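You operate a simulated robot arm through the tools that you are given. There is no shell and no other tool.

Carry out the task below with a simulated robot arm. There is one attempt and no reset: what you move stays moved.

TASK
Put things in order on the packing table. At the end: the white chalk block stands where the white dauber brush stood; the white dauber brush stands where the grey socks stood; the grey socks stands where the pink sachet stood; the pink sachet is in the silver drip bowl; whatever was shut is shut again. Leave all else as you found it, and nothing knocked over.
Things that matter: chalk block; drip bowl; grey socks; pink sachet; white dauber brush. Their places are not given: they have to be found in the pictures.

It is judged by the outcome, as a careful person would: the job done as asked, and still so three seconds after it is handed in. It fails if anything else is knocked over, pushed out of place, dropped, spilled or broken.

THE ROBOT
A 6-joint arm with a two-finger parallel gripper, fixed in place. Base frame: the origin is at the foot of the arm, x ahead of it, y to its left, z up; the work surface is at about z = 0. Units: mm, rad, N and s.
With the tool pointing down near the work surface it reaches from about 180 to 460 mm from the base axis. Its first joint turns from -1.222 to 1.222 rad. Payload 1.9 kg.
Tool frame: the origin (TCP) lies between the finger pads and is the grasp point; the fingertips stand 23 mm ahead of it; z points along the fingers, y is the line along which they close. The gripper opens to 94 mm. The fingers are 38 mm wide and 10 mm thick; the gripper's body (54 by 96 mm) begins 39 mm behind the TCP.
Orientation is told as [roll, pitch, yaw] about the base's x, y, z axes, in that order, counted from this pose: with the fingers straight down and closing along the base's y, the tool's x points along the base's -x, its y along +y and its z along -z.

THE INTERFACE
- The arm moves only by the tool apply_moves. Its argument "steps" is a list of rows, each an object of numbers (a shift or turn left out is 0, a gripper value left out holds the last): "dx", "dy", "dz": the shift along the tool's x, y, z in units of 20 mm (1.0 is 20 mm); "ax", "ay", "az": the turn, a rotation vector about the tool's x, y, z in units of 8 degrees (1.0 is 8 degrees); "claw": the finger opening in mm, from 0 to 94. In form: [{"dx": .., "dy": .., "dz": .., "ax": .., "ay": .., "az": .., "claw": ..}, ...]. A call has 1 to 20 rows; each row shifts and turns the commanded pose from where the row before left it, along the tool's axes as they then stand. A call with a number of a shift or a turn outside -1 to 1 is refused whole. Each row takes 0.2 s and may step no farther than 50 mm and 0.15 rad from the row before; otherwise, or with a gripper value out of range, the whole call is refused. A pose out of reach is approached as far as the arm can. The call stops where the force on the tool passes 40 N (or 10 N more than at its start, if that is more) or the arm is blocked; 0.2 s more then pass. The fingers move at their own pace (about 108 mm/s each) and stop on an object; they squeeze with about 21 N. The grip force told is the motor's: it shows also when the fingers shut on nothing. Time passes only in rows, and 0.2 s behind the last, so rows that do not move let the fingers close. It gives the time, the measured TCP pose, the force on the tool (base axes), the opening and the grip force at its end, in the units of the frame above (readings bear some noise), with the torque about the TCP (base axes, N m) and any sound that the robot's microphone picked up.
- Cameras (640 x 400 px; columns grow to the right, rows downward): "scene" is fixed at [56.8, 319.4, 453.9]; the picture's right is [-0.77, -0.64, 0.00], its down [-0.30, 0.36, -0.88] and it looks along [0.56, -0.68, -0.47] (base axes); focal length 316 px, centre (320, 200). "wrist" rides on the gripper at [86, 16, -75] in the tool frame; the picture's right is [-0.18, 0.98, 0.00], its down [-0.58, -0.11, -0.81] and it looks along [-0.79, -0.15, 0.59] (tool axes); focal length 243 px, centre (320, 200).
- capture(camera): a new picture of that camera. The clock stands still meanwhile.
- locate(camera, pixels): for up to 12 pixels [column, row] of the newest picture of that camera ("zoom" is the newest enlarged one), the place [x, y, z] in the base frame of the surface seen there, good to about 2 mm, but the place of the scene camera against the robot may be out by one fixed shift of up to 25 mm in any direction. The clock stands still meanwhile.
- close_up(camera, box): a new picture of the part [left, top, right, bottom] of that camera's present view, enlarged. The clock stands still meanwhile.
- job_done(): hands the job in; it is judged then, once.

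Open the gripper and draw the arm clear of the work before you hand the job in, unless the task says otherwise.

The tools are called after "Emit:" as a command line: name --argument value ..., lists and objects as JSON in quotes. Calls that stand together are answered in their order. apply_moves: Moves the arm, as the interface text tells. Its arguments: {"type":"object","properties":{"steps":{"type":"array"}},"required":["steps"]} The other tools are called the same way: capture (camera) takes a picture; locate (camera, pixels) gives the place of the surface under pixels of a picture; close_up (camera, box) takes an enlarged picture of a part of a camera's view; job_done () hands the job in.

At the start:

```text
time_s: 0.0
ee_pos: [284.6, -65.2, 269.8]
tcp_rot: [0.001, 0.0, -0.001]
wrist_force: [0.1, 0.3, -0.3]
torque: [0.0, -0.01, 0.01]
opening: 94.0
gripper_force: 0.0
```

scene: 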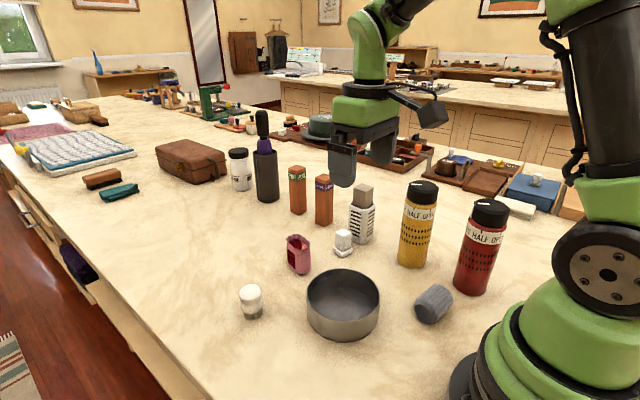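
wrist: 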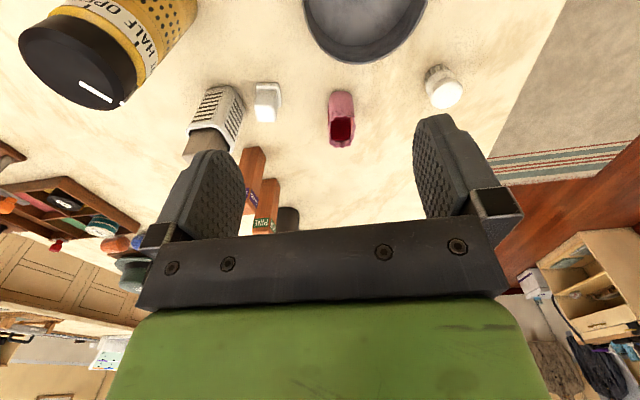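

The scene shows a bowl near (343,303), a grey roll near (433,303), a pink item near (298,254), a white item near (343,242) and a white-topped item near (251,300). I'll take close-ups to identify each one.

Emit:
close_up --camera "scene" --box '[220, 210, 480, 372]'

Emit:
close_up --camera "scene" --box '[220, 90, 540, 290]'

Emit:
close_up --camera "wrist" --box '[160, 0, 480, 200]'

```text
2.46 times, centred on (350, 291) of scene
```

zoom: 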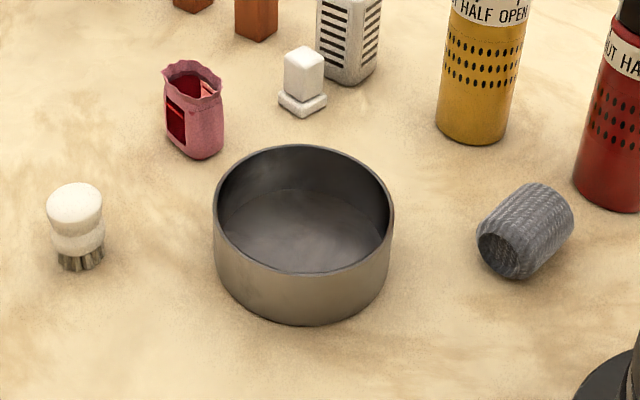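

```text
2.00 times, centred on (380, 190) of scene
```

zoom: 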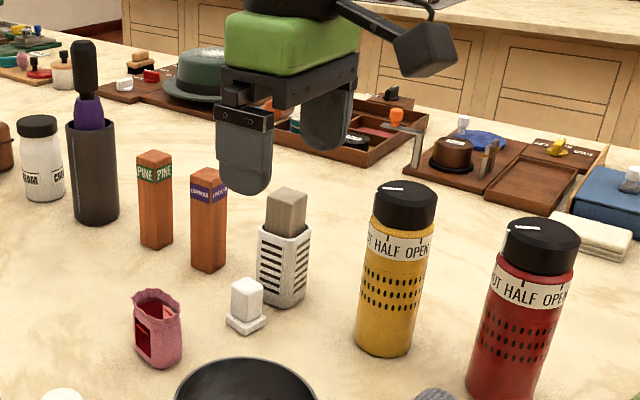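

```text
2.00 times, centred on (320, 100) of wrist
```

zoom: 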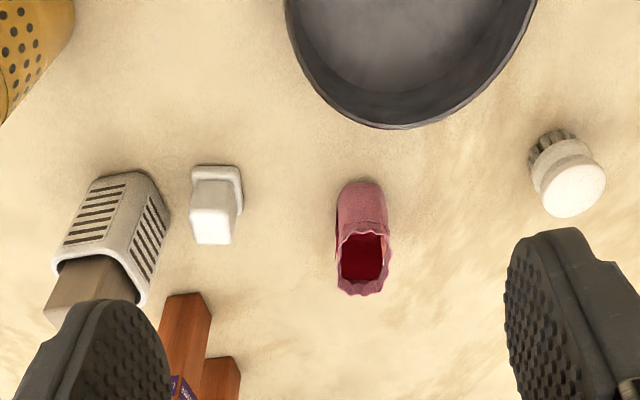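

The white block with a plinth at wrist (266,102), the pink pouch at (341,118) and the brush at (445,88) are all in the wrist view. I'll locate them through both cameras, which also gives me the scene camera's offset.

Emit:
capture --camera "wrist"

Emit:
locate --camera "wrist" --pixels '[[266, 115], [268, 88], [341, 100], [341, 130], [446, 95], [435, 75], [365, 30], [355, 57], [215, 100], [205, 140], [250, 170], [90, 80]]'

Emit:
capture --camera "scene"

Emit:
locate --camera "scene" --pixels '[[343, 233], [343, 248], [298, 260], [293, 240], [251, 292], [250, 315], [343, 305], [433, 303], [420, 310], [443, 295], [362, 215], [363, 190]]'

```text
taken
```

wrist: 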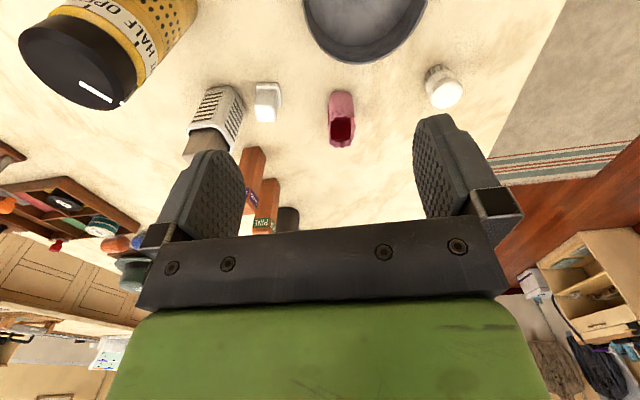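

```text
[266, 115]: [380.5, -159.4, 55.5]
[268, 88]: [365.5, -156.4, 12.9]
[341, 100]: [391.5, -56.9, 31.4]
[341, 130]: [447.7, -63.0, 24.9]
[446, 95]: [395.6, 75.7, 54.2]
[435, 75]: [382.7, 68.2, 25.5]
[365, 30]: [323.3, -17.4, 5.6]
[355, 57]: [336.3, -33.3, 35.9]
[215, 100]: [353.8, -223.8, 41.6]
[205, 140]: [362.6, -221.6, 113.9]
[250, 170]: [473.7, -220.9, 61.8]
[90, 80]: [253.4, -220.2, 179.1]
```

```text
taken
```

scene: 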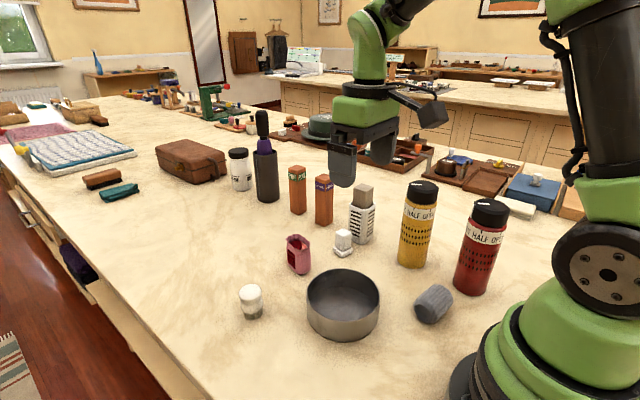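

```text
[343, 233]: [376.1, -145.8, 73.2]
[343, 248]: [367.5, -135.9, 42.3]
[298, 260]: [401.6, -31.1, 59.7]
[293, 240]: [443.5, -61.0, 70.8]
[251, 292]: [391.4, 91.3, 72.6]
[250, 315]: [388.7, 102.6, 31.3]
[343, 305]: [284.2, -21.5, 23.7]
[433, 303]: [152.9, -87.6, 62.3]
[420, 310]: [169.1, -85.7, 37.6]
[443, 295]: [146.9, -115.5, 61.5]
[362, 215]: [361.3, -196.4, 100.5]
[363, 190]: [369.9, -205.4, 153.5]
```

Comparing the two cameras, the scene camera reads roughly +14 mm in y and +18 mm in z. I'll zoom in on the candidates to be certain of their identity, including the slotted holder and the canisters.

Emit:
close_up --camera "scene" --box '[310, 170, 390, 270]'

Emit:
close_up --camera "scene" --box '[390, 170, 520, 330]'

Emit:
close_up --camera "scene" --box '[220, 220, 320, 330]'

Emit:
close_up --camera "scene" --box '[0, 60, 280, 235]'

Emit:
close_up --camera "scene" --box '[260, 90, 600, 230]'

```text
4.00 times, centred on (350, 220) of scene
```

zoom: 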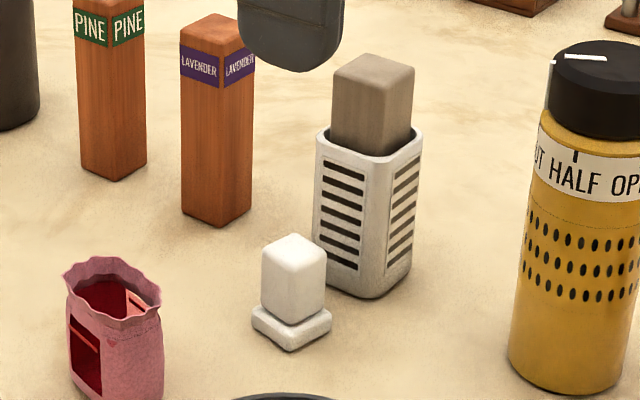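

```text
2.50 times, centred on (455, 250) of scene
```

zoom: 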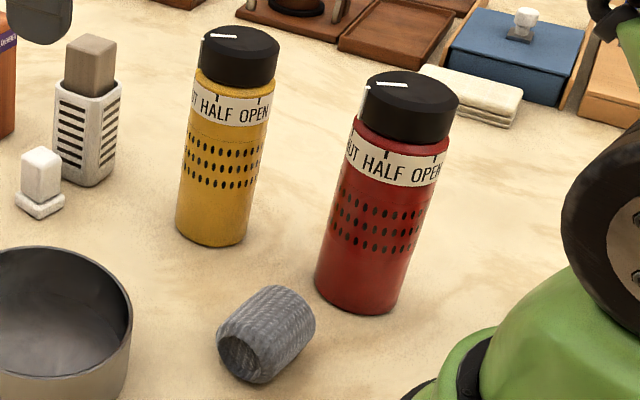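

```text
3.64 times, centred on (270, 275) of scene
```

zoom: 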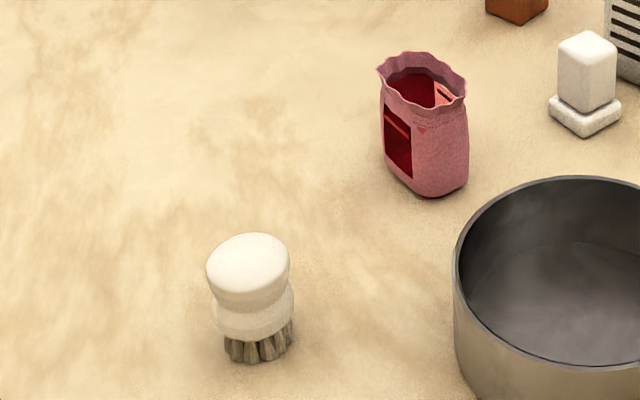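

```text
2.29 times, centred on (140, 148) of scene
```

zoom: 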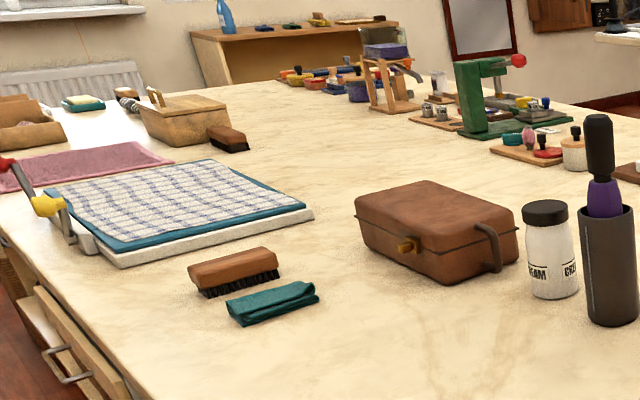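

```text
1.88 times, centred on (430, 160) of scene
```

zoom: 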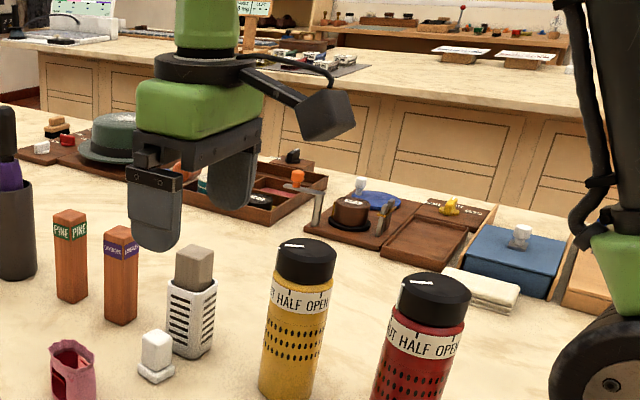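

All five named things are in plain view: the chalk block (343,242), the dauber (251,300), the grey socks roll (433,303), the pink sachet (298,254) and the bowl (343,303). Nothing needs opening, so next I'll match sharp features in both cameras to pin down the scene shift.

Emit:
close_up --camera "wrist" --box '[190, 60, 310, 135]'

Emit:
locate --camera "zoom" --pixels '[[360, 300], [450, 300], [370, 170], [480, 165], [405, 240], [245, 200], [160, 390], [420, 60], [560, 60], [300, 50], [405, 130], [600, 350]]'

Emit:
close_up --camera "scene" --box '[316, 220, 380, 260]'

Emit:
locate --camera "zoom" --pixels '[[270, 110], [200, 120], [345, 125], [270, 160], [270, 230], [195, 300], [270, 365], [360, 320], [180, 330], [100, 350], [450, 350], [275, 345]]'

```text
5.33 times, centred on (250, 98) of wrist
```

zoom: 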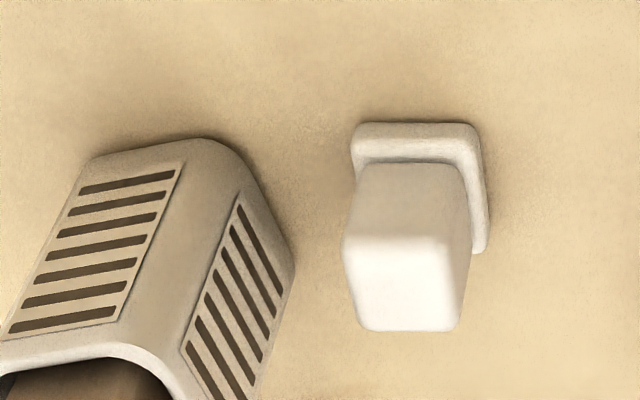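

```text
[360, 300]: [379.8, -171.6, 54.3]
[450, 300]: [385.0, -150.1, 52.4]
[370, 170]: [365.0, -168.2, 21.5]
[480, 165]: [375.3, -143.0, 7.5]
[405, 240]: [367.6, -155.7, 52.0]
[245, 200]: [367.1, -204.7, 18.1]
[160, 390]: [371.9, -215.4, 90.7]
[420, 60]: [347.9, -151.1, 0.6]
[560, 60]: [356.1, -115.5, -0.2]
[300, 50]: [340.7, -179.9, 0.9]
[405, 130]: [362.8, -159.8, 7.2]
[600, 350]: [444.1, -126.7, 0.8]
```

```text
10.00 times, centred on (348, 240) of scene
```

zoom: 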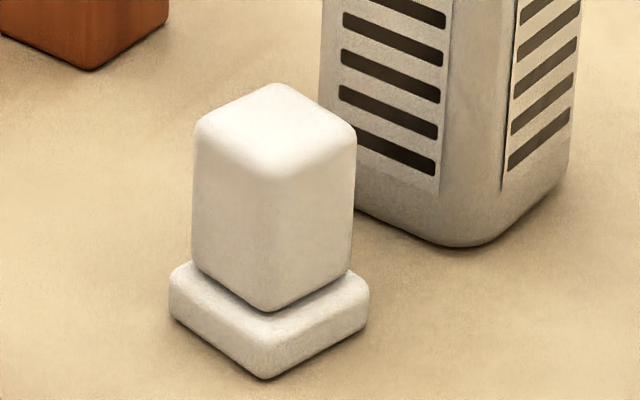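

```text
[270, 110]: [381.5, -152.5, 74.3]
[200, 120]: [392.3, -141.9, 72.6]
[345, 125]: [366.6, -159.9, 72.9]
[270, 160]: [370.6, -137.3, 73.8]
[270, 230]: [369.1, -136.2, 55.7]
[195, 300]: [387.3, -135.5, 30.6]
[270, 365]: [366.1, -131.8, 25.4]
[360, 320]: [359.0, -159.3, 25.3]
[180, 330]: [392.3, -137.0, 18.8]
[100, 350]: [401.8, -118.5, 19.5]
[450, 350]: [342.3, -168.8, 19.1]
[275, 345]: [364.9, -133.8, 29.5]
```

The scene table reads z≈19 against about 0.5 in the wrist view, so dz is about +18.6. The chalk is yawed about -13° with its top at z≈55. Next I'll measure the sachet and dauber in enlarged views from both cameras.

Emit:
close_up --camera "wrist" --box '[300, 80, 396, 155]'

Emit:
locate --camera "zoom" --pixels '[[250, 90], [320, 80], [380, 100], [240, 190], [320, 190], [390, 190], [245, 300], [400, 290], [320, 260], [320, 350], [270, 350], [375, 350]]'

Emit:
close_up --camera "scene" --box '[262, 220, 342, 280]'

Emit:
locate --camera "zoom" --pixels '[[222, 150], [260, 120], [330, 125], [385, 165], [365, 190], [300, 190], [245, 190], [300, 250], [350, 300], [385, 380], [250, 260], [320, 400]]'

```text
5.33 times, centred on (348, 118) of wrist
```

zoom: 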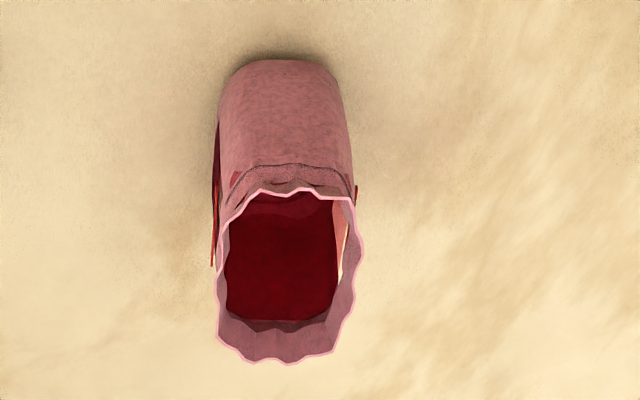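

```text
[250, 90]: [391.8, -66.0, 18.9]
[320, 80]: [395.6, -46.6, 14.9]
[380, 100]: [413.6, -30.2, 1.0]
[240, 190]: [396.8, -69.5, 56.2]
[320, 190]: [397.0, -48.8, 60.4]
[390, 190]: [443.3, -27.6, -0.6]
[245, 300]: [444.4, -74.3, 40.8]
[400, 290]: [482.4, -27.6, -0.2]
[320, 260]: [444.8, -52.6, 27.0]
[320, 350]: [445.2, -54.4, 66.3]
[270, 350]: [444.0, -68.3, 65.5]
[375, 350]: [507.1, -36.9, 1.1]
```

```text
6.67 times, centred on (302, 250) of scene
```

zoom: 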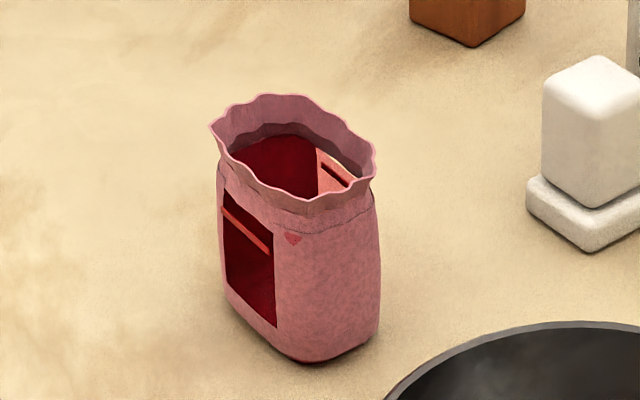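

```text
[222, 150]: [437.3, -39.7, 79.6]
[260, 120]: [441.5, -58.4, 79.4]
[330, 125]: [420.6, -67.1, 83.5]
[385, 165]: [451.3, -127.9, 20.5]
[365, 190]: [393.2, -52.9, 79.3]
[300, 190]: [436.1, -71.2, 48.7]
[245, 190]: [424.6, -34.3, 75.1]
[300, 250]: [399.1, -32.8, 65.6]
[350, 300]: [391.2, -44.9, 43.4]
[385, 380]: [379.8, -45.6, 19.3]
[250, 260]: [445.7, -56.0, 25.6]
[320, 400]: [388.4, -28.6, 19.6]
```

The sachet spans roughly x 391–446 and y -73 to -38, with its height around 65, so its narrow side lies along y. Now I'll measure the socks, red canister, bowl and dauber with the scene camera.

Emit:
close_up --camera "scene" --box '[400, 270, 496, 330]'

Emit:
locate --camera "zoom" --pixels '[[130, 260], [180, 320], [105, 215], [230, 230], [280, 150], [230, 110], [330, 200], [355, 155], [290, 270], [250, 290], [160, 180], [430, 30]]'

Emit:
close_up --camera "scene" --box '[440, 190, 520, 300]'

Emit:
locate --camera "zoom" --pixels '[[280, 60], [340, 30], [220, 50], [390, 60], [300, 20], [300, 370], [220, 340], [340, 380], [180, 350], [210, 200], [330, 200], [270, 130]]'

Emit:
close_up --camera "scene" --box '[295, 255, 391, 350]'

Emit:
locate --camera "zoom" --pixels '[[318, 60], [175, 170], [466, 160], [330, 275], [320, 160], [320, 230], [200, 120], [440, 110], [330, 350], [190, 290], [460, 280], [320, 100]]'

Emit:
close_up --camera "scene" --box '[219, 270, 283, 330]'

Emit:
locate --camera "zoom" --pixels '[[320, 130], [265, 130], [380, 130], [320, 160], [320, 105], [320, 220], [320, 260], [320, 290], [300, 320], [340, 325], [280, 230], [375, 230]]'

```text
6.67 times, centred on (448, 300) of scene
```

zoom: 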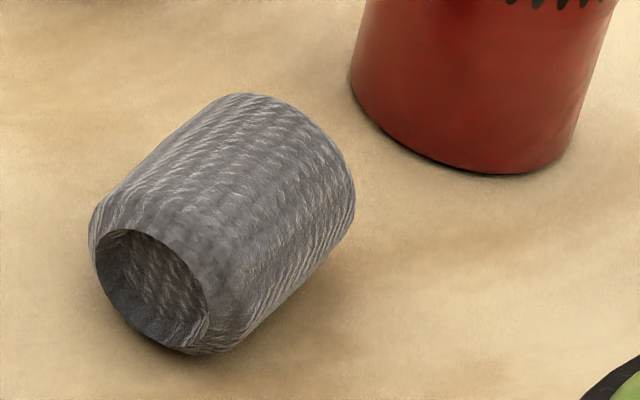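

```text
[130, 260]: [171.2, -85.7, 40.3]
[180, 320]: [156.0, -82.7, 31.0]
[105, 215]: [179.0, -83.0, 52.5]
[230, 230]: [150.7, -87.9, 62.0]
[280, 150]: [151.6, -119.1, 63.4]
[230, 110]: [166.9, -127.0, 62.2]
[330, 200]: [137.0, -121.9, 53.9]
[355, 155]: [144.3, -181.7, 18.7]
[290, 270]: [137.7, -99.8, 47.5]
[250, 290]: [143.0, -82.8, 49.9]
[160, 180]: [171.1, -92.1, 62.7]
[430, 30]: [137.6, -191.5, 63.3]
```

```text
3.64 times, centred on (480, 245) of scene
```

zoom: 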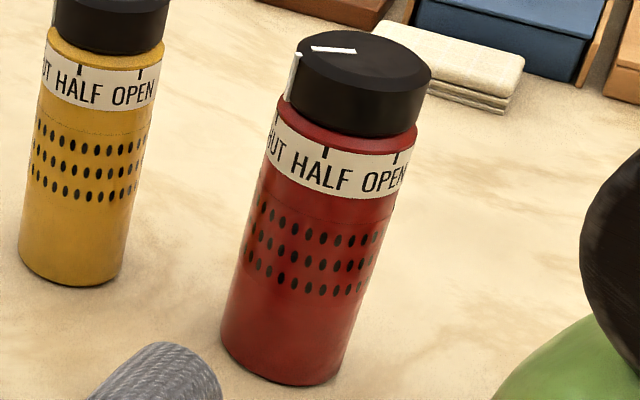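

```text
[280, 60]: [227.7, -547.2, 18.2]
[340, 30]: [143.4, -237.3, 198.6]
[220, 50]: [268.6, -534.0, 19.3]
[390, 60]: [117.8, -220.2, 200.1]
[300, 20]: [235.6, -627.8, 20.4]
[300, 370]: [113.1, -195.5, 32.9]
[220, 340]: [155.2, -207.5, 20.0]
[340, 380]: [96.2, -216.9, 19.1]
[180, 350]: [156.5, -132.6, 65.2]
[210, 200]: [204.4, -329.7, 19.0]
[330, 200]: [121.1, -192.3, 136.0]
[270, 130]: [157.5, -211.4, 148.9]
```

```text
4.21 times, centred on (343, 302) of scene
```

zoom: 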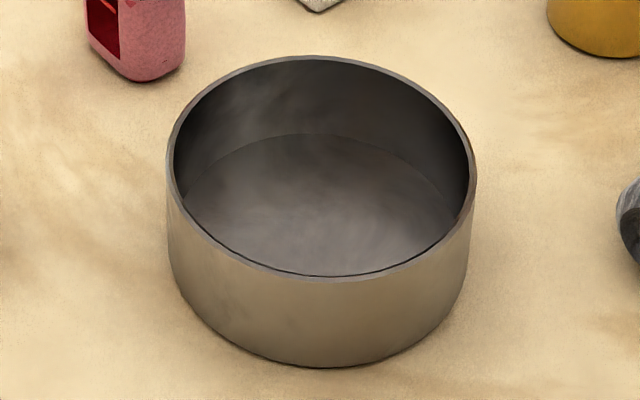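

```text
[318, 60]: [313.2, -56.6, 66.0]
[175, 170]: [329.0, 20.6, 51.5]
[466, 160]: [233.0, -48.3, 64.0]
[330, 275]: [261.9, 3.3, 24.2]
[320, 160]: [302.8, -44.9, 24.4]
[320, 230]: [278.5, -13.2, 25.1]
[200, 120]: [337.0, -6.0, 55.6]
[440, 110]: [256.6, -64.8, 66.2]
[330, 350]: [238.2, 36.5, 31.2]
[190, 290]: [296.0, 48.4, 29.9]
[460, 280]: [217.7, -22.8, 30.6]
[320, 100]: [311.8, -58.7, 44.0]
```

```text
6.67 times, centred on (251, 300) of scene
```

zoom: 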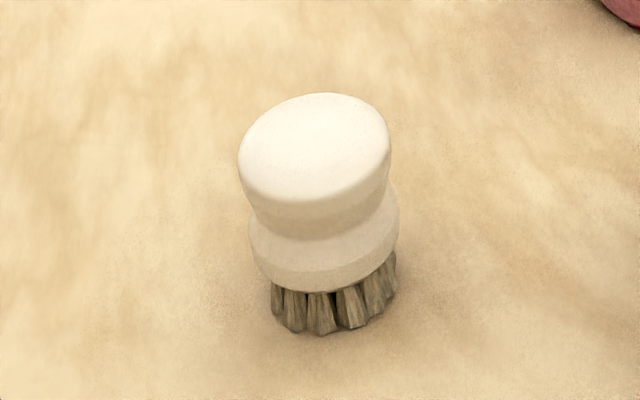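

```text
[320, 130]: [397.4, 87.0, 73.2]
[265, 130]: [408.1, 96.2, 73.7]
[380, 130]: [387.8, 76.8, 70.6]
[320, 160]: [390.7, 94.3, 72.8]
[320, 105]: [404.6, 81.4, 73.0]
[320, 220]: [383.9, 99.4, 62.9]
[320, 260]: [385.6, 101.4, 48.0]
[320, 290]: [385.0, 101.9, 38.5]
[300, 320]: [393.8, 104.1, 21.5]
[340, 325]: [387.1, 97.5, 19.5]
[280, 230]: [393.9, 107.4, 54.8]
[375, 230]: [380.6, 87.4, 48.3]
```

From these readings the socks' axis runs along y with its end at y≈-83 (scene frame), about 44 mm across. The bowl is centred near (275,-8) in the scene frame with R≈60, and the red canister is about 60 mm beyond the socks. I'll move above the sachet and look again with the wrist camera.

Emit:
apply_moves --steps '[{"dx": -0.95, "dz": 0.6, "dy": 0.06, "claw": 94}, {"dx": -0.95, "dz": 0.6, "dy": 0.06}, {"dx": -0.95, "dz": 0.6, "dy": 0.06}, {"dx": -0.95, "dz": 0.6, "dy": 0.06}, {"dx": -0.95, "dz": 0.6, "dy": 0.06}, {"dx": -0.95, "dz": 0.6, "dy": 0.06}, {"dx": -0.95, "dz": 0.6, "dy": 0.06}]'

Emit:
capture --camera "wrist"

Emit:
capture --camera "scene"

```text
time_s: 1.6
ee_pos: [418.6, -58.9, 185.7]
tcp_rot: [-0.001, 0.0, -0.001]
wrist_force: [0.4, 0.0, -0.4]
torque: [0.02, -0.02, -0.03]
opening: 93.8
gripper_force: 0.0
```

```text
taken
```

wrist: 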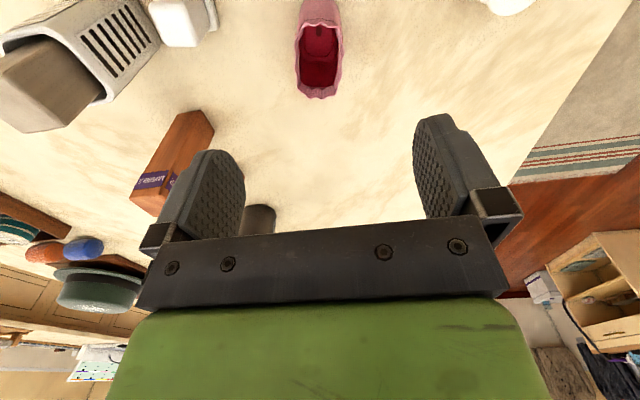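

```text
taken
```

scene: 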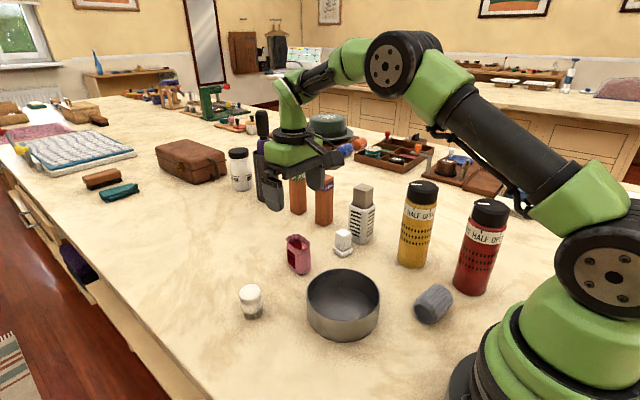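

The sachet now fills wrist rows 0–98 around column 320. I'll zoom in and locate its rim, side walls and yaw.

Emit:
close_up --camera "wrist" --box '[240, 0, 400, 100]'

Emit:
locate --camera "zoom" --pixels '[[260, 20], [325, 10], [395, 20], [232, 100], [412, 100], [225, 200], [408, 200], [222, 260], [400, 300], [300, 385], [335, 388], [250, 360]]'

Emit:
locate --camera "zoom" --pixels '[[240, 150], [400, 150], [245, 60], [405, 60], [240, 320], [380, 350], [320, 300], [320, 150], [320, 90], [215, 60], [430, 60], [320, 40]]'

```text
4.00 times, centred on (320, 50) of wrist
```

zoom: 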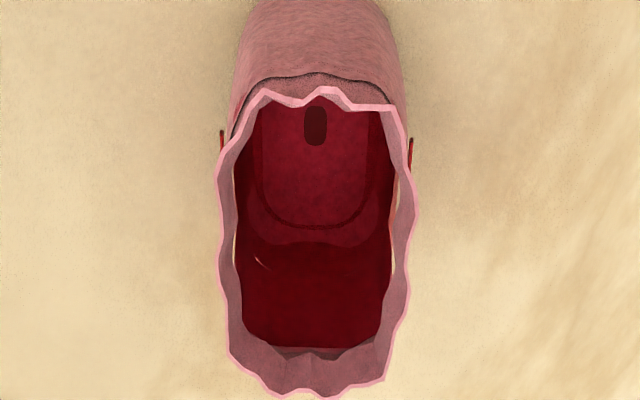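

```text
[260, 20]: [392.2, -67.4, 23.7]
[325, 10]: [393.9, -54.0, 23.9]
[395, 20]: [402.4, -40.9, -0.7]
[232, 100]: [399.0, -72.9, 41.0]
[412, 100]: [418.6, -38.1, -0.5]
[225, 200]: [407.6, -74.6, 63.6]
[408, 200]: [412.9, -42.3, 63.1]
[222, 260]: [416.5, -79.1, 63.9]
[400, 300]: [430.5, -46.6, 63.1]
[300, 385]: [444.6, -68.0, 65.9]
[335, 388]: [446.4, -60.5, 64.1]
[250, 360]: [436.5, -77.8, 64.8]
```

```text
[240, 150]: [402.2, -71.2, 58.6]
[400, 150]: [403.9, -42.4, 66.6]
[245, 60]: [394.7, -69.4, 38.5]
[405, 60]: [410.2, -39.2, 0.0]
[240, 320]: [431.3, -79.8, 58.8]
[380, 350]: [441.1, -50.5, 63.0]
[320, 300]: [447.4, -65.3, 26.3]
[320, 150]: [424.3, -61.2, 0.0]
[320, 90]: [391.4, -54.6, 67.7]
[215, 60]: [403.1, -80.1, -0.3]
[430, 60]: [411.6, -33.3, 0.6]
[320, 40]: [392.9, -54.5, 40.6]
```

The rim runs from (391,-55) at the front to (446,-62) at the back, so the centre is about (418.5,-59.5), yaw about -9°, width about 37 and height about 64. I'll turn the tool by -9°, then descend to z≈35 with the fingers astride it.

Emit:
apply_moves --steps '[{"az": 0.56, "claw": 74}, {"az": 0.56, "dy": -0.03}, {"dz": 1}, {"dz": 1}, {"dz": 1}, {"dz": 1}, {"dz": 1}, {"dz": 1}, {"dz": 0.8}, {"dz": 0.75}]'

Emit:
capture --camera "scene"

Emit:
capture --camera "wrist"

```text
time_s: 3.8
ee_pos: [417.6, -57.4, 34.8]
tcp_rot: [0.0, 0.0, -0.158]
wrist_force: [1.2, -0.9, 0.7]
torque: [0.01, -0.04, 0.02]
opening: 74.1
gripper_force: 0.0
```

```text
taken
```

scene: 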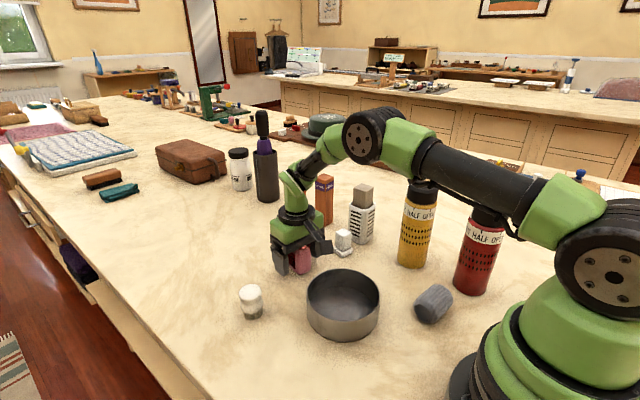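

```text
taken
```

wrist: 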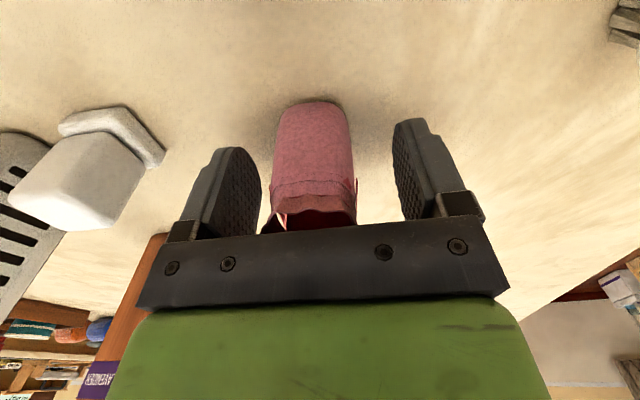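

The sachet stands between the fingers, a little nearer the left finger in the picture. I'll measure the gap on each side before closing.

Emit:
locate --camera "wrist" --pixels '[[240, 190], [255, 190], [280, 140], [312, 140], [345, 140], [405, 170], [415, 190], [312, 190], [280, 190], [350, 190], [312, 110], [90, 200]]'

```text
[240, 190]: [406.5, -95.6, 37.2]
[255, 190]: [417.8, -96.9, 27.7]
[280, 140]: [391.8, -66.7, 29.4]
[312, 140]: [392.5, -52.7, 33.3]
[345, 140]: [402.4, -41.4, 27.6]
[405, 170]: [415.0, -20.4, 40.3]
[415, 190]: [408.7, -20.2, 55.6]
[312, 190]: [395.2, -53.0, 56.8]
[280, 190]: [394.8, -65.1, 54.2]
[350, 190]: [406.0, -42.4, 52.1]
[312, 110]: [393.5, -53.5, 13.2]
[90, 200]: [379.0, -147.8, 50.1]
```

The pads are at y≈-96 and -20 (mid -58) and the sachet centre is ≈-59.5, so I'll shift 1.5 mm and close the fingers.

Emit:
apply_moves --steps '[{"dy": -0.08, "claw": 50}, {"claw": 20}, {"claw": 20}, {"claw": 20}, {}]'

Emit:
capture --camera "wrist"

```text
time_s: 5.0
ee_pos: [417.5, -59.3, 35.7]
tcp_rot: [0.0, 0.0, -0.157]
wrist_force: [0.0, 0.0, -0.2]
torque: [0.02, -0.01, -0.01]
opening: 33.3
gripper_force: 20.5
```

```text
taken
```

wrist: 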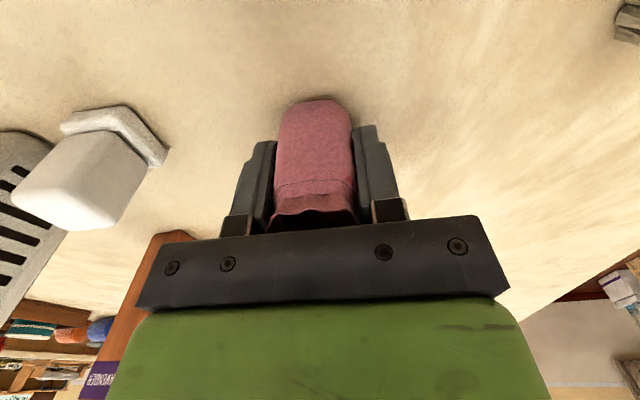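

It's gripped at 33.3 mm with the TCP at (417.5,-59.3), which I'll record as the sachet's old spot. I'll lift it straight up and carry it over the bowl, near (277,-21).

Emit:
apply_moves --steps '[{"dz": -0.5}, {"dz": -1}, {"dz": -1}, {"dz": -1}, {"dz": -1}, {"dz": -1}, {"dz": -1}, {"dz": -0.5}, {"dx": 0.9, "dy": 0.1}, {"dx": 0.9, "dy": 0.1}, {"dx": 0.9, "dy": 0.1}, {"dx": 0.9, "dy": 0.1}, {"dx": 0.9, "dy": 0.1}, {"dx": 0.9, "dy": 0.1}, {"dx": 0.9, "dy": 0.1}, {"dx": 0.9, "dy": 0.1}]'

Emit:
capture --camera "wrist"

Emit:
capture --camera "scene"

```text
time_s: 8.4
ee_pos: [278.1, -22.0, 175.8]
tcp_rot: [0.001, -0.001, -0.158]
wrist_force: [-0.1, -0.4, 0.9]
torque: [0.02, -0.01, -0.03]
opening: 33.4
gripper_force: 20.9
```

```text
taken
```

wrist: 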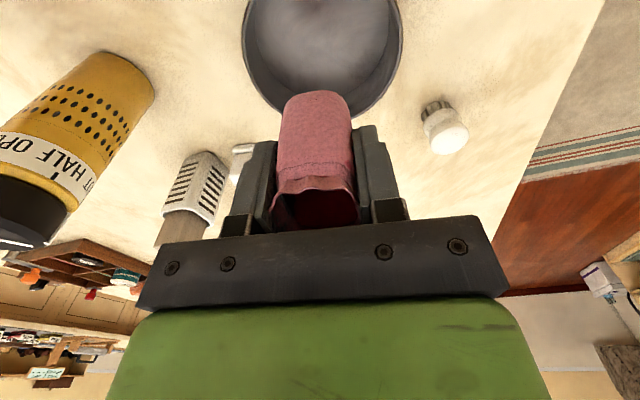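

```text
taken
```

scene: 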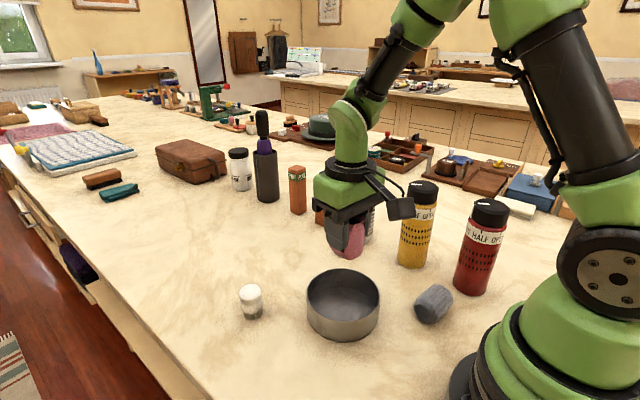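

The bowl is at wrist columns 243–402, rows 0–115. I'll zoom in and locate points on its rim and floor to fix the centre in the robot frame.

Emit:
close_up --camera "wrist" --box '[230, 0, 422, 120]'

Emit:
locate --camera "zoom" --pixels '[[45, 60], [60, 150], [80, 220], [120, 300], [160, 350], [570, 60], [555, 180], [520, 270], [470, 340], [300, 100], [200, 200], [420, 220]]'

```text
3.33 times, centred on (326, 60) of wrist
```

zoom: 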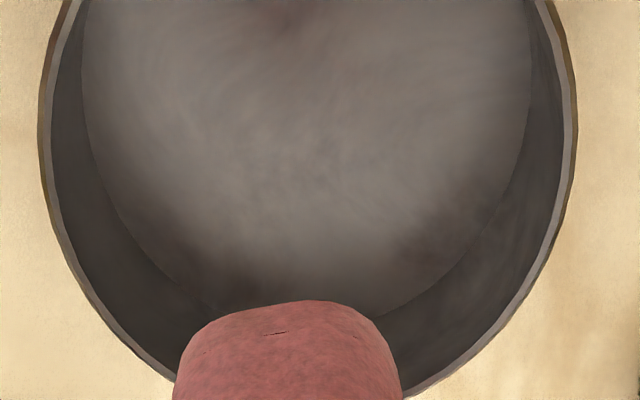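

```text
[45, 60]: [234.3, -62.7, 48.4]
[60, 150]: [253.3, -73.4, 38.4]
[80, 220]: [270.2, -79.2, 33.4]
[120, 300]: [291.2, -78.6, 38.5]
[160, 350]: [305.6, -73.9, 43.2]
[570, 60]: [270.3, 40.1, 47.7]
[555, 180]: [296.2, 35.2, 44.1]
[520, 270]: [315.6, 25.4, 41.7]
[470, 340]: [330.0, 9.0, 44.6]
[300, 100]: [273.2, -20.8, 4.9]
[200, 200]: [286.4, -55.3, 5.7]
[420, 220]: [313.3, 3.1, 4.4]
```

The rim points fit a centre of (277,-21) with R≈60 and the floor at z≈5. That gives a scene shift of about (-2,+13,+18.6). The TCP is at (278,-22), so I'll lower until the sachet bottom is just above the floor, TCP z≈43.

Emit:
apply_moves --steps '[{"dz": 1}, {"dz": 1}, {"dz": 1}, {"dz": 1}, {"dz": 1}, {"dz": 0.8}, {"dz": 0.5}, {"dz": 0.3}, {}]'

Emit:
capture --camera "scene"

Emit:
capture --camera "wrist"

```text
time_s: 10.4
ee_pos: [279.1, -21.4, 41.6]
tcp_rot: [0.001, -0.006, -0.156]
wrist_force: [1.0, 2.7, 26.2]
torque: [0.0, -0.11, 0.02]
opening: 33.4
gripper_force: 21.0
```

```text
taken
```

scene: 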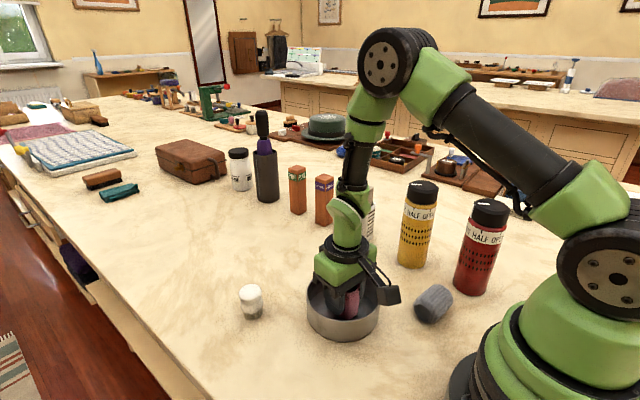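

```text
taken
```

wrist: 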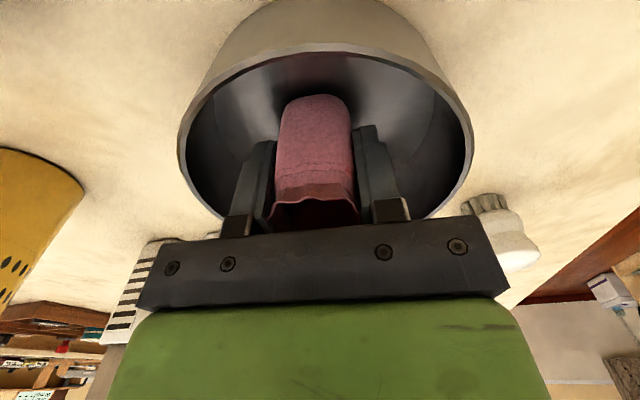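

A force of 26 N upward shows the sachet is resting on the bowl floor. I'll ease up about 1 mm, open moderately while staying inside the bowl, and rise.

Emit:
apply_moves --steps '[{"dz": -0.07}, {"claw": 45}, {"claw": 62}, {"claw": 62}, {"dz": -0.5}, {"dz": -1}, {"dz": -1}, {"dz": -1}, {"dz": -1}, {"dz": -1}, {"dz": -1}, {"dz": -1}]'

Emit:
capture --camera "wrist"

Emit:
capture --camera "scene"

```text
time_s: 13.0
ee_pos: [279.8, -21.0, 193.1]
tcp_rot: [0.0, -0.002, -0.156]
wrist_force: [0.8, 0.9, 0.1]
torque: [-0.01, 0.0, 0.04]
opening: 61.8
gripper_force: 0.0
```

```text
taken
```

wrist: 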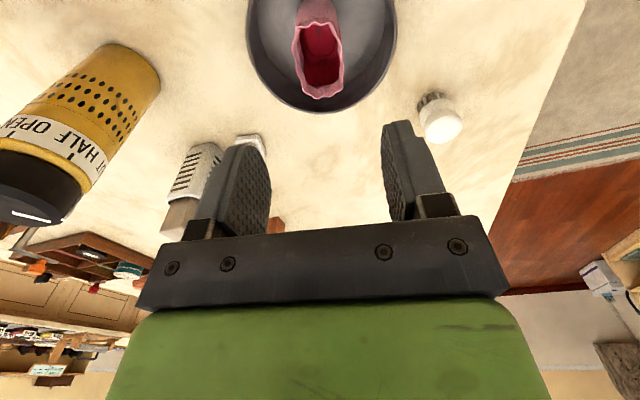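

```text
taken
```

scene: 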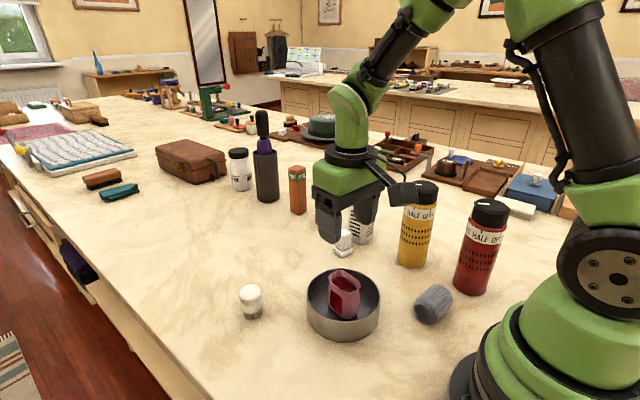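

The sachet stands upright inside the bowl. Now I'll turn the tool to yaw ≈ -90° so the fingers close along x, across the socks' roll, with the camera on the +y side away from the canisters.

Emit:
apply_moves --steps '[{"dz": -0.5, "az": 1, "claw": 80}, {"dz": -0.5, "az": 1}, {"dz": -0.5, "az": 1}, {"az": 1}, {"az": 1}, {"az": 1}, {"az": 1}, {"az": 1}, {"az": 1}, {"az": 1}, {"az": 0.13}]'

Emit:
capture --camera "wrist"

```text
time_s: 15.4
ee_pos: [278.3, -20.7, 224.4]
tcp_rot: [0.0, 0.0, -1.574]
wrist_force: [0.0, 0.1, -0.1]
torque: [-0.03, 0.01, 0.0]
opening: 80.0
gripper_force: 0.1
```

```text
taken
```

wrist: 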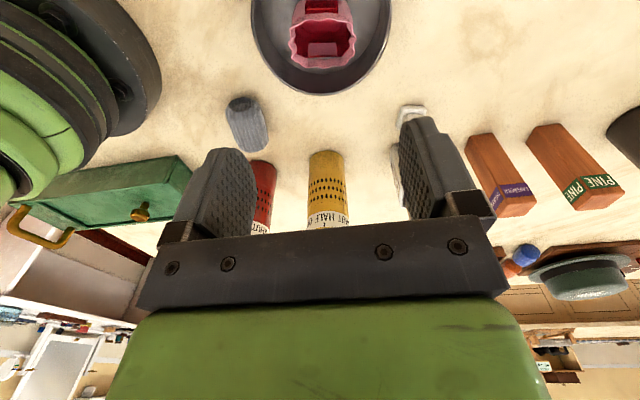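

The rotation worked, and the socks are visible at wrist (247,123) between the arm's base and the canisters. I'll zoom in and measure them in the robot frame.

Emit:
close_up --camera "wrist" --box '[200, 85, 296, 160]'

Emit:
locate --camera "zoom" --pixels '[[185, 100], [250, 75], [320, 70], [250, 110], [220, 150], [360, 150], [240, 300], [310, 300], [380, 280], [310, 340], [300, 200], [440, 320]]'

```text
5.33 times, centred on (248, 122) of wrist
```

zoom: 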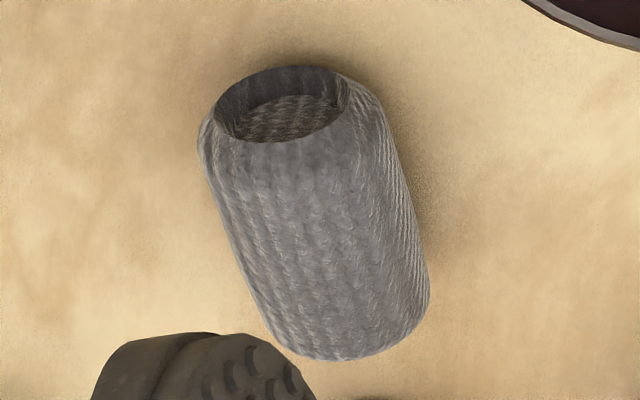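

```text
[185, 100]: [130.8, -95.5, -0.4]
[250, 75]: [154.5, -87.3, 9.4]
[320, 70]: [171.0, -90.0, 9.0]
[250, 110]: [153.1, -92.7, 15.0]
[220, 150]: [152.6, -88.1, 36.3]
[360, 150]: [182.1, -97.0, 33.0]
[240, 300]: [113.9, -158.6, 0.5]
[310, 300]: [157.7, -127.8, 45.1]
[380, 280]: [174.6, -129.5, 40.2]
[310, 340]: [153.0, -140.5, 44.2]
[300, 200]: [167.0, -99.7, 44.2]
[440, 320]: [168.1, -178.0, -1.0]
```

The socks' near end is at y≈-88, the far end at y≈-143, the crest at z≈45, and the axis is turned about 9° from y. I'll move above them for a closer look.

Emit:
apply_moves --steps '[{"dx": -0.78, "dy": -0.96}, {"dx": -0.78, "dy": -0.96}, {"dx": -0.78, "dy": -0.96}, {"dx": -0.78, "dy": -0.96}, {"dx": -0.78, "dy": -0.96}, {"dx": -0.78, "dy": -0.96}, {"dz": 0.5}, {"dz": 0.5}]'

Emit:
capture --camera "wrist"

Emit:
capture --camera "scene"

```text
time_s: 17.2
ee_pos: [163.4, -113.8, 203.3]
tcp_rot: [0.001, 0.0, -1.574]
wrist_force: [-0.2, 0.3, -0.3]
torque: [0.0, 0.04, -0.04]
opening: 79.8
gripper_force: 0.0
```

```text
taken
```

wrist: 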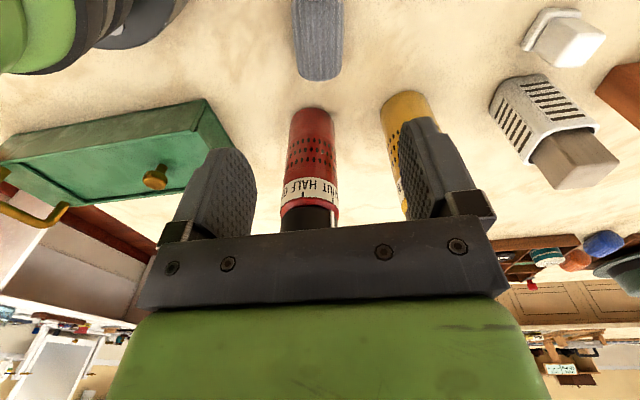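

```text
taken
```

scene: 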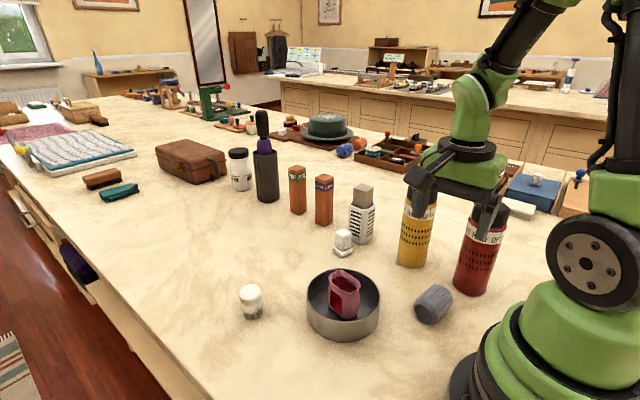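

The socks are now between the fingers, at wrist columns 293–342 and rows 0–80. I'll zoom in and locate the edges and crest.

Emit:
close_up --camera "wrist" --box '[256, 0, 384, 85]'

Emit:
locate --camera "zoom" --pixels '[[200, 40], [310, 40], [410, 40], [200, 180], [310, 180], [420, 180], [230, 320], [320, 320], [410, 320], [320, 370], [320, 395], [260, 370]]'

Emit:
locate --camera "zoom" --pixels '[[250, 40], [360, 40], [250, 180], [370, 180], [275, 180], [340, 180], [270, 320], [370, 320], [310, 100], [315, 250], [400, 370], [370, 375]]'

```text
4.71 times, centred on (320, 42) of wrist
```

zoom: 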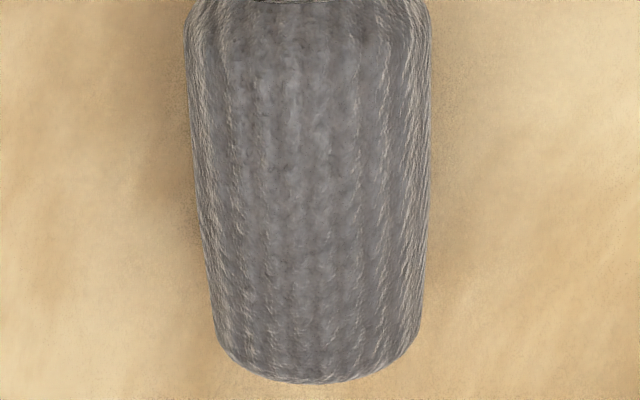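

```text
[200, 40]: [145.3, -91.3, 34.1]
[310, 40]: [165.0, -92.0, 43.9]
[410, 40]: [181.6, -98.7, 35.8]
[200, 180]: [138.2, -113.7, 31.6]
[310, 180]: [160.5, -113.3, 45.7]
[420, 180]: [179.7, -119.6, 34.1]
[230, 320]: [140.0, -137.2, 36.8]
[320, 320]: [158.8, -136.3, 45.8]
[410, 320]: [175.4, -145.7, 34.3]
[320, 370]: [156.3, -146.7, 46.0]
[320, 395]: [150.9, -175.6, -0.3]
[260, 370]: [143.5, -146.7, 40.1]
```

```text
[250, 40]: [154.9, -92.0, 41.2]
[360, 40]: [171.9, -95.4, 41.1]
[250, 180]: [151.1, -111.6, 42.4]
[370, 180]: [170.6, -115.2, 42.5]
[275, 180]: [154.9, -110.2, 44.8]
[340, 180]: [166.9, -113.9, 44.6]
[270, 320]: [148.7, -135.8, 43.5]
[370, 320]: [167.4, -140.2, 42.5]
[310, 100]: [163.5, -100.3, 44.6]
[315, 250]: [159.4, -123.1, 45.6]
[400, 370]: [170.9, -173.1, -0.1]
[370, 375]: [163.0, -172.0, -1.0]
```

The crest runs (163.4,-93), (160.9,-113), (158,-138), so the centre is about (160.3,-118), diameter about 45 and tool yaw should be about -97°. Before descending I'll check that the base and the green drawer box leave room.

Emit:
locate --camera "wrist" --pixels '[[40, 40], [130, 20], [160, 15], [100, 40], [30, 140], [125, 150], [200, 105], [230, 150], [315, 115], [300, 115], [332, 115], [405, 105]]'

```text
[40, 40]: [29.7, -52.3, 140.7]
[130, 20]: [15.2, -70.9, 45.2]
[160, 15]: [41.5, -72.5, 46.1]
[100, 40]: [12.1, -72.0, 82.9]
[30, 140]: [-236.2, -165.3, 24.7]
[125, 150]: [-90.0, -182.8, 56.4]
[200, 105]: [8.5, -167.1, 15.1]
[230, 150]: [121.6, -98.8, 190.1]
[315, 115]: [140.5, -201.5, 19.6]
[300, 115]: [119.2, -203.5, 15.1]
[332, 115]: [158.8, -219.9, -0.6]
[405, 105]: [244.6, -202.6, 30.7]
```

The base radius is about 84 mm and the canister front is at y≈-203, both well clear of the fingers. I'll align to yaw -97° and descend to z≈28.

Emit:
apply_moves --steps '[{"az": 0.86, "claw": 72}, {"dx": -0.23, "dy": -0.13}, {"dz": 1}, {"dz": 1}, {"dz": 1}, {"dz": 1}, {"dz": 1}, {"dz": 1}, {"dz": 1}, {"dz": 0.9}, {"dz": 0.5}, {"dz": 0.35}, {}]'

Emit:
capture --camera "wrist"

Emit:
capture --camera "scene"

```text
time_s: 20.0
ee_pos: [158.6, -119.5, 29.7]
tcp_rot: [0.0, 0.0, -1.691]
wrist_force: [0.4, 0.2, -0.2]
torque: [0.0, -0.01, -0.01]
opening: 72.0
gripper_force: 0.0
```

```text
taken
```

wrist: 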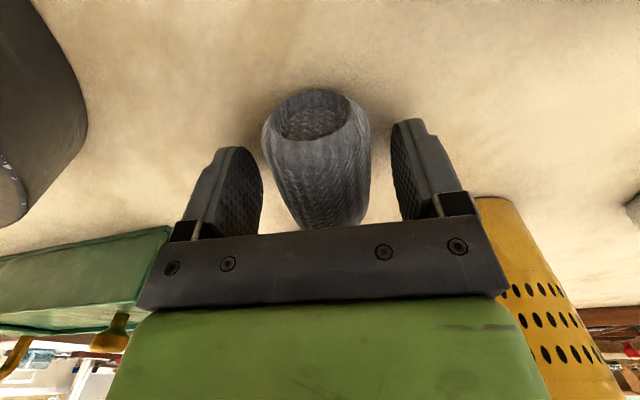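

```text
taken
```

scene: 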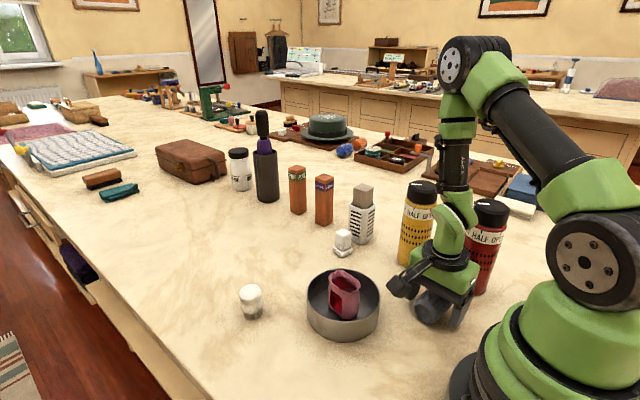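

The socks sit between the fingers with the TCP at (158.6,-119.5,29.7). I'll nudge +1.5 mm, lower 2 mm and close.

Emit:
apply_moves --steps '[{"dy": 0.07, "dx": 0.05, "dz": 0.1, "claw": 60}, {"claw": 30}, {"claw": 30}, {"claw": 30}, {}]'

Emit:
capture --camera "wrist"

```text
time_s: 21.2
ee_pos: [160.1, -118.3, 27.3]
tcp_rot: [0.0, 0.001, -1.693]
wrist_force: [-0.8, 0.1, 2.4]
torque: [0.0, 0.0, 0.05]
opening: 44.6
gripper_force: 21.0
```

```text
taken
```

wrist: 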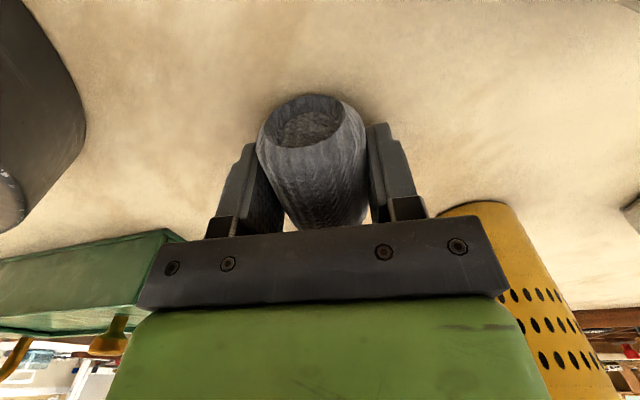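

The socks are gripped at 44.6 mm with the TCP at (160.1,-118.3), which I'll record as their old spot. I'll lift straight up clear of the canister.

Emit:
apply_moves --steps '[{"dz": -0.4}, {"dz": -0.8}, {"dz": -1}, {"dz": -1}, {"dz": -1}, {"dz": -1}, {"dz": -1}, {"dz": -1}, {"dz": -1}, {}]'

Emit:
capture --camera "wrist"

```text
time_s: 23.4
ee_pos: [161.2, -118.1, 192.4]
tcp_rot: [-0.001, 0.001, -1.692]
wrist_force: [0.6, -0.1, -0.7]
torque: [0.0, 0.01, 0.01]
opening: 44.5
gripper_force: 21.2
```

```text
taken
```

wrist: 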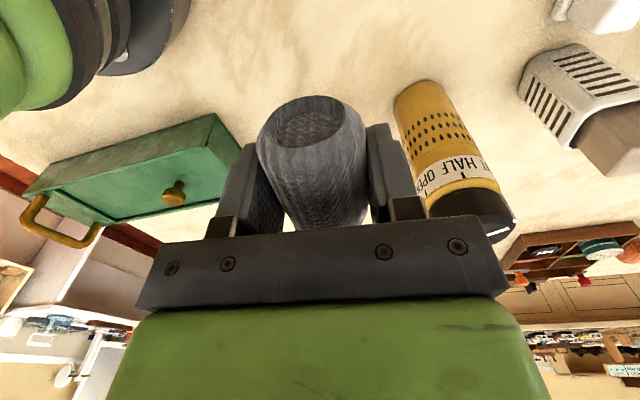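

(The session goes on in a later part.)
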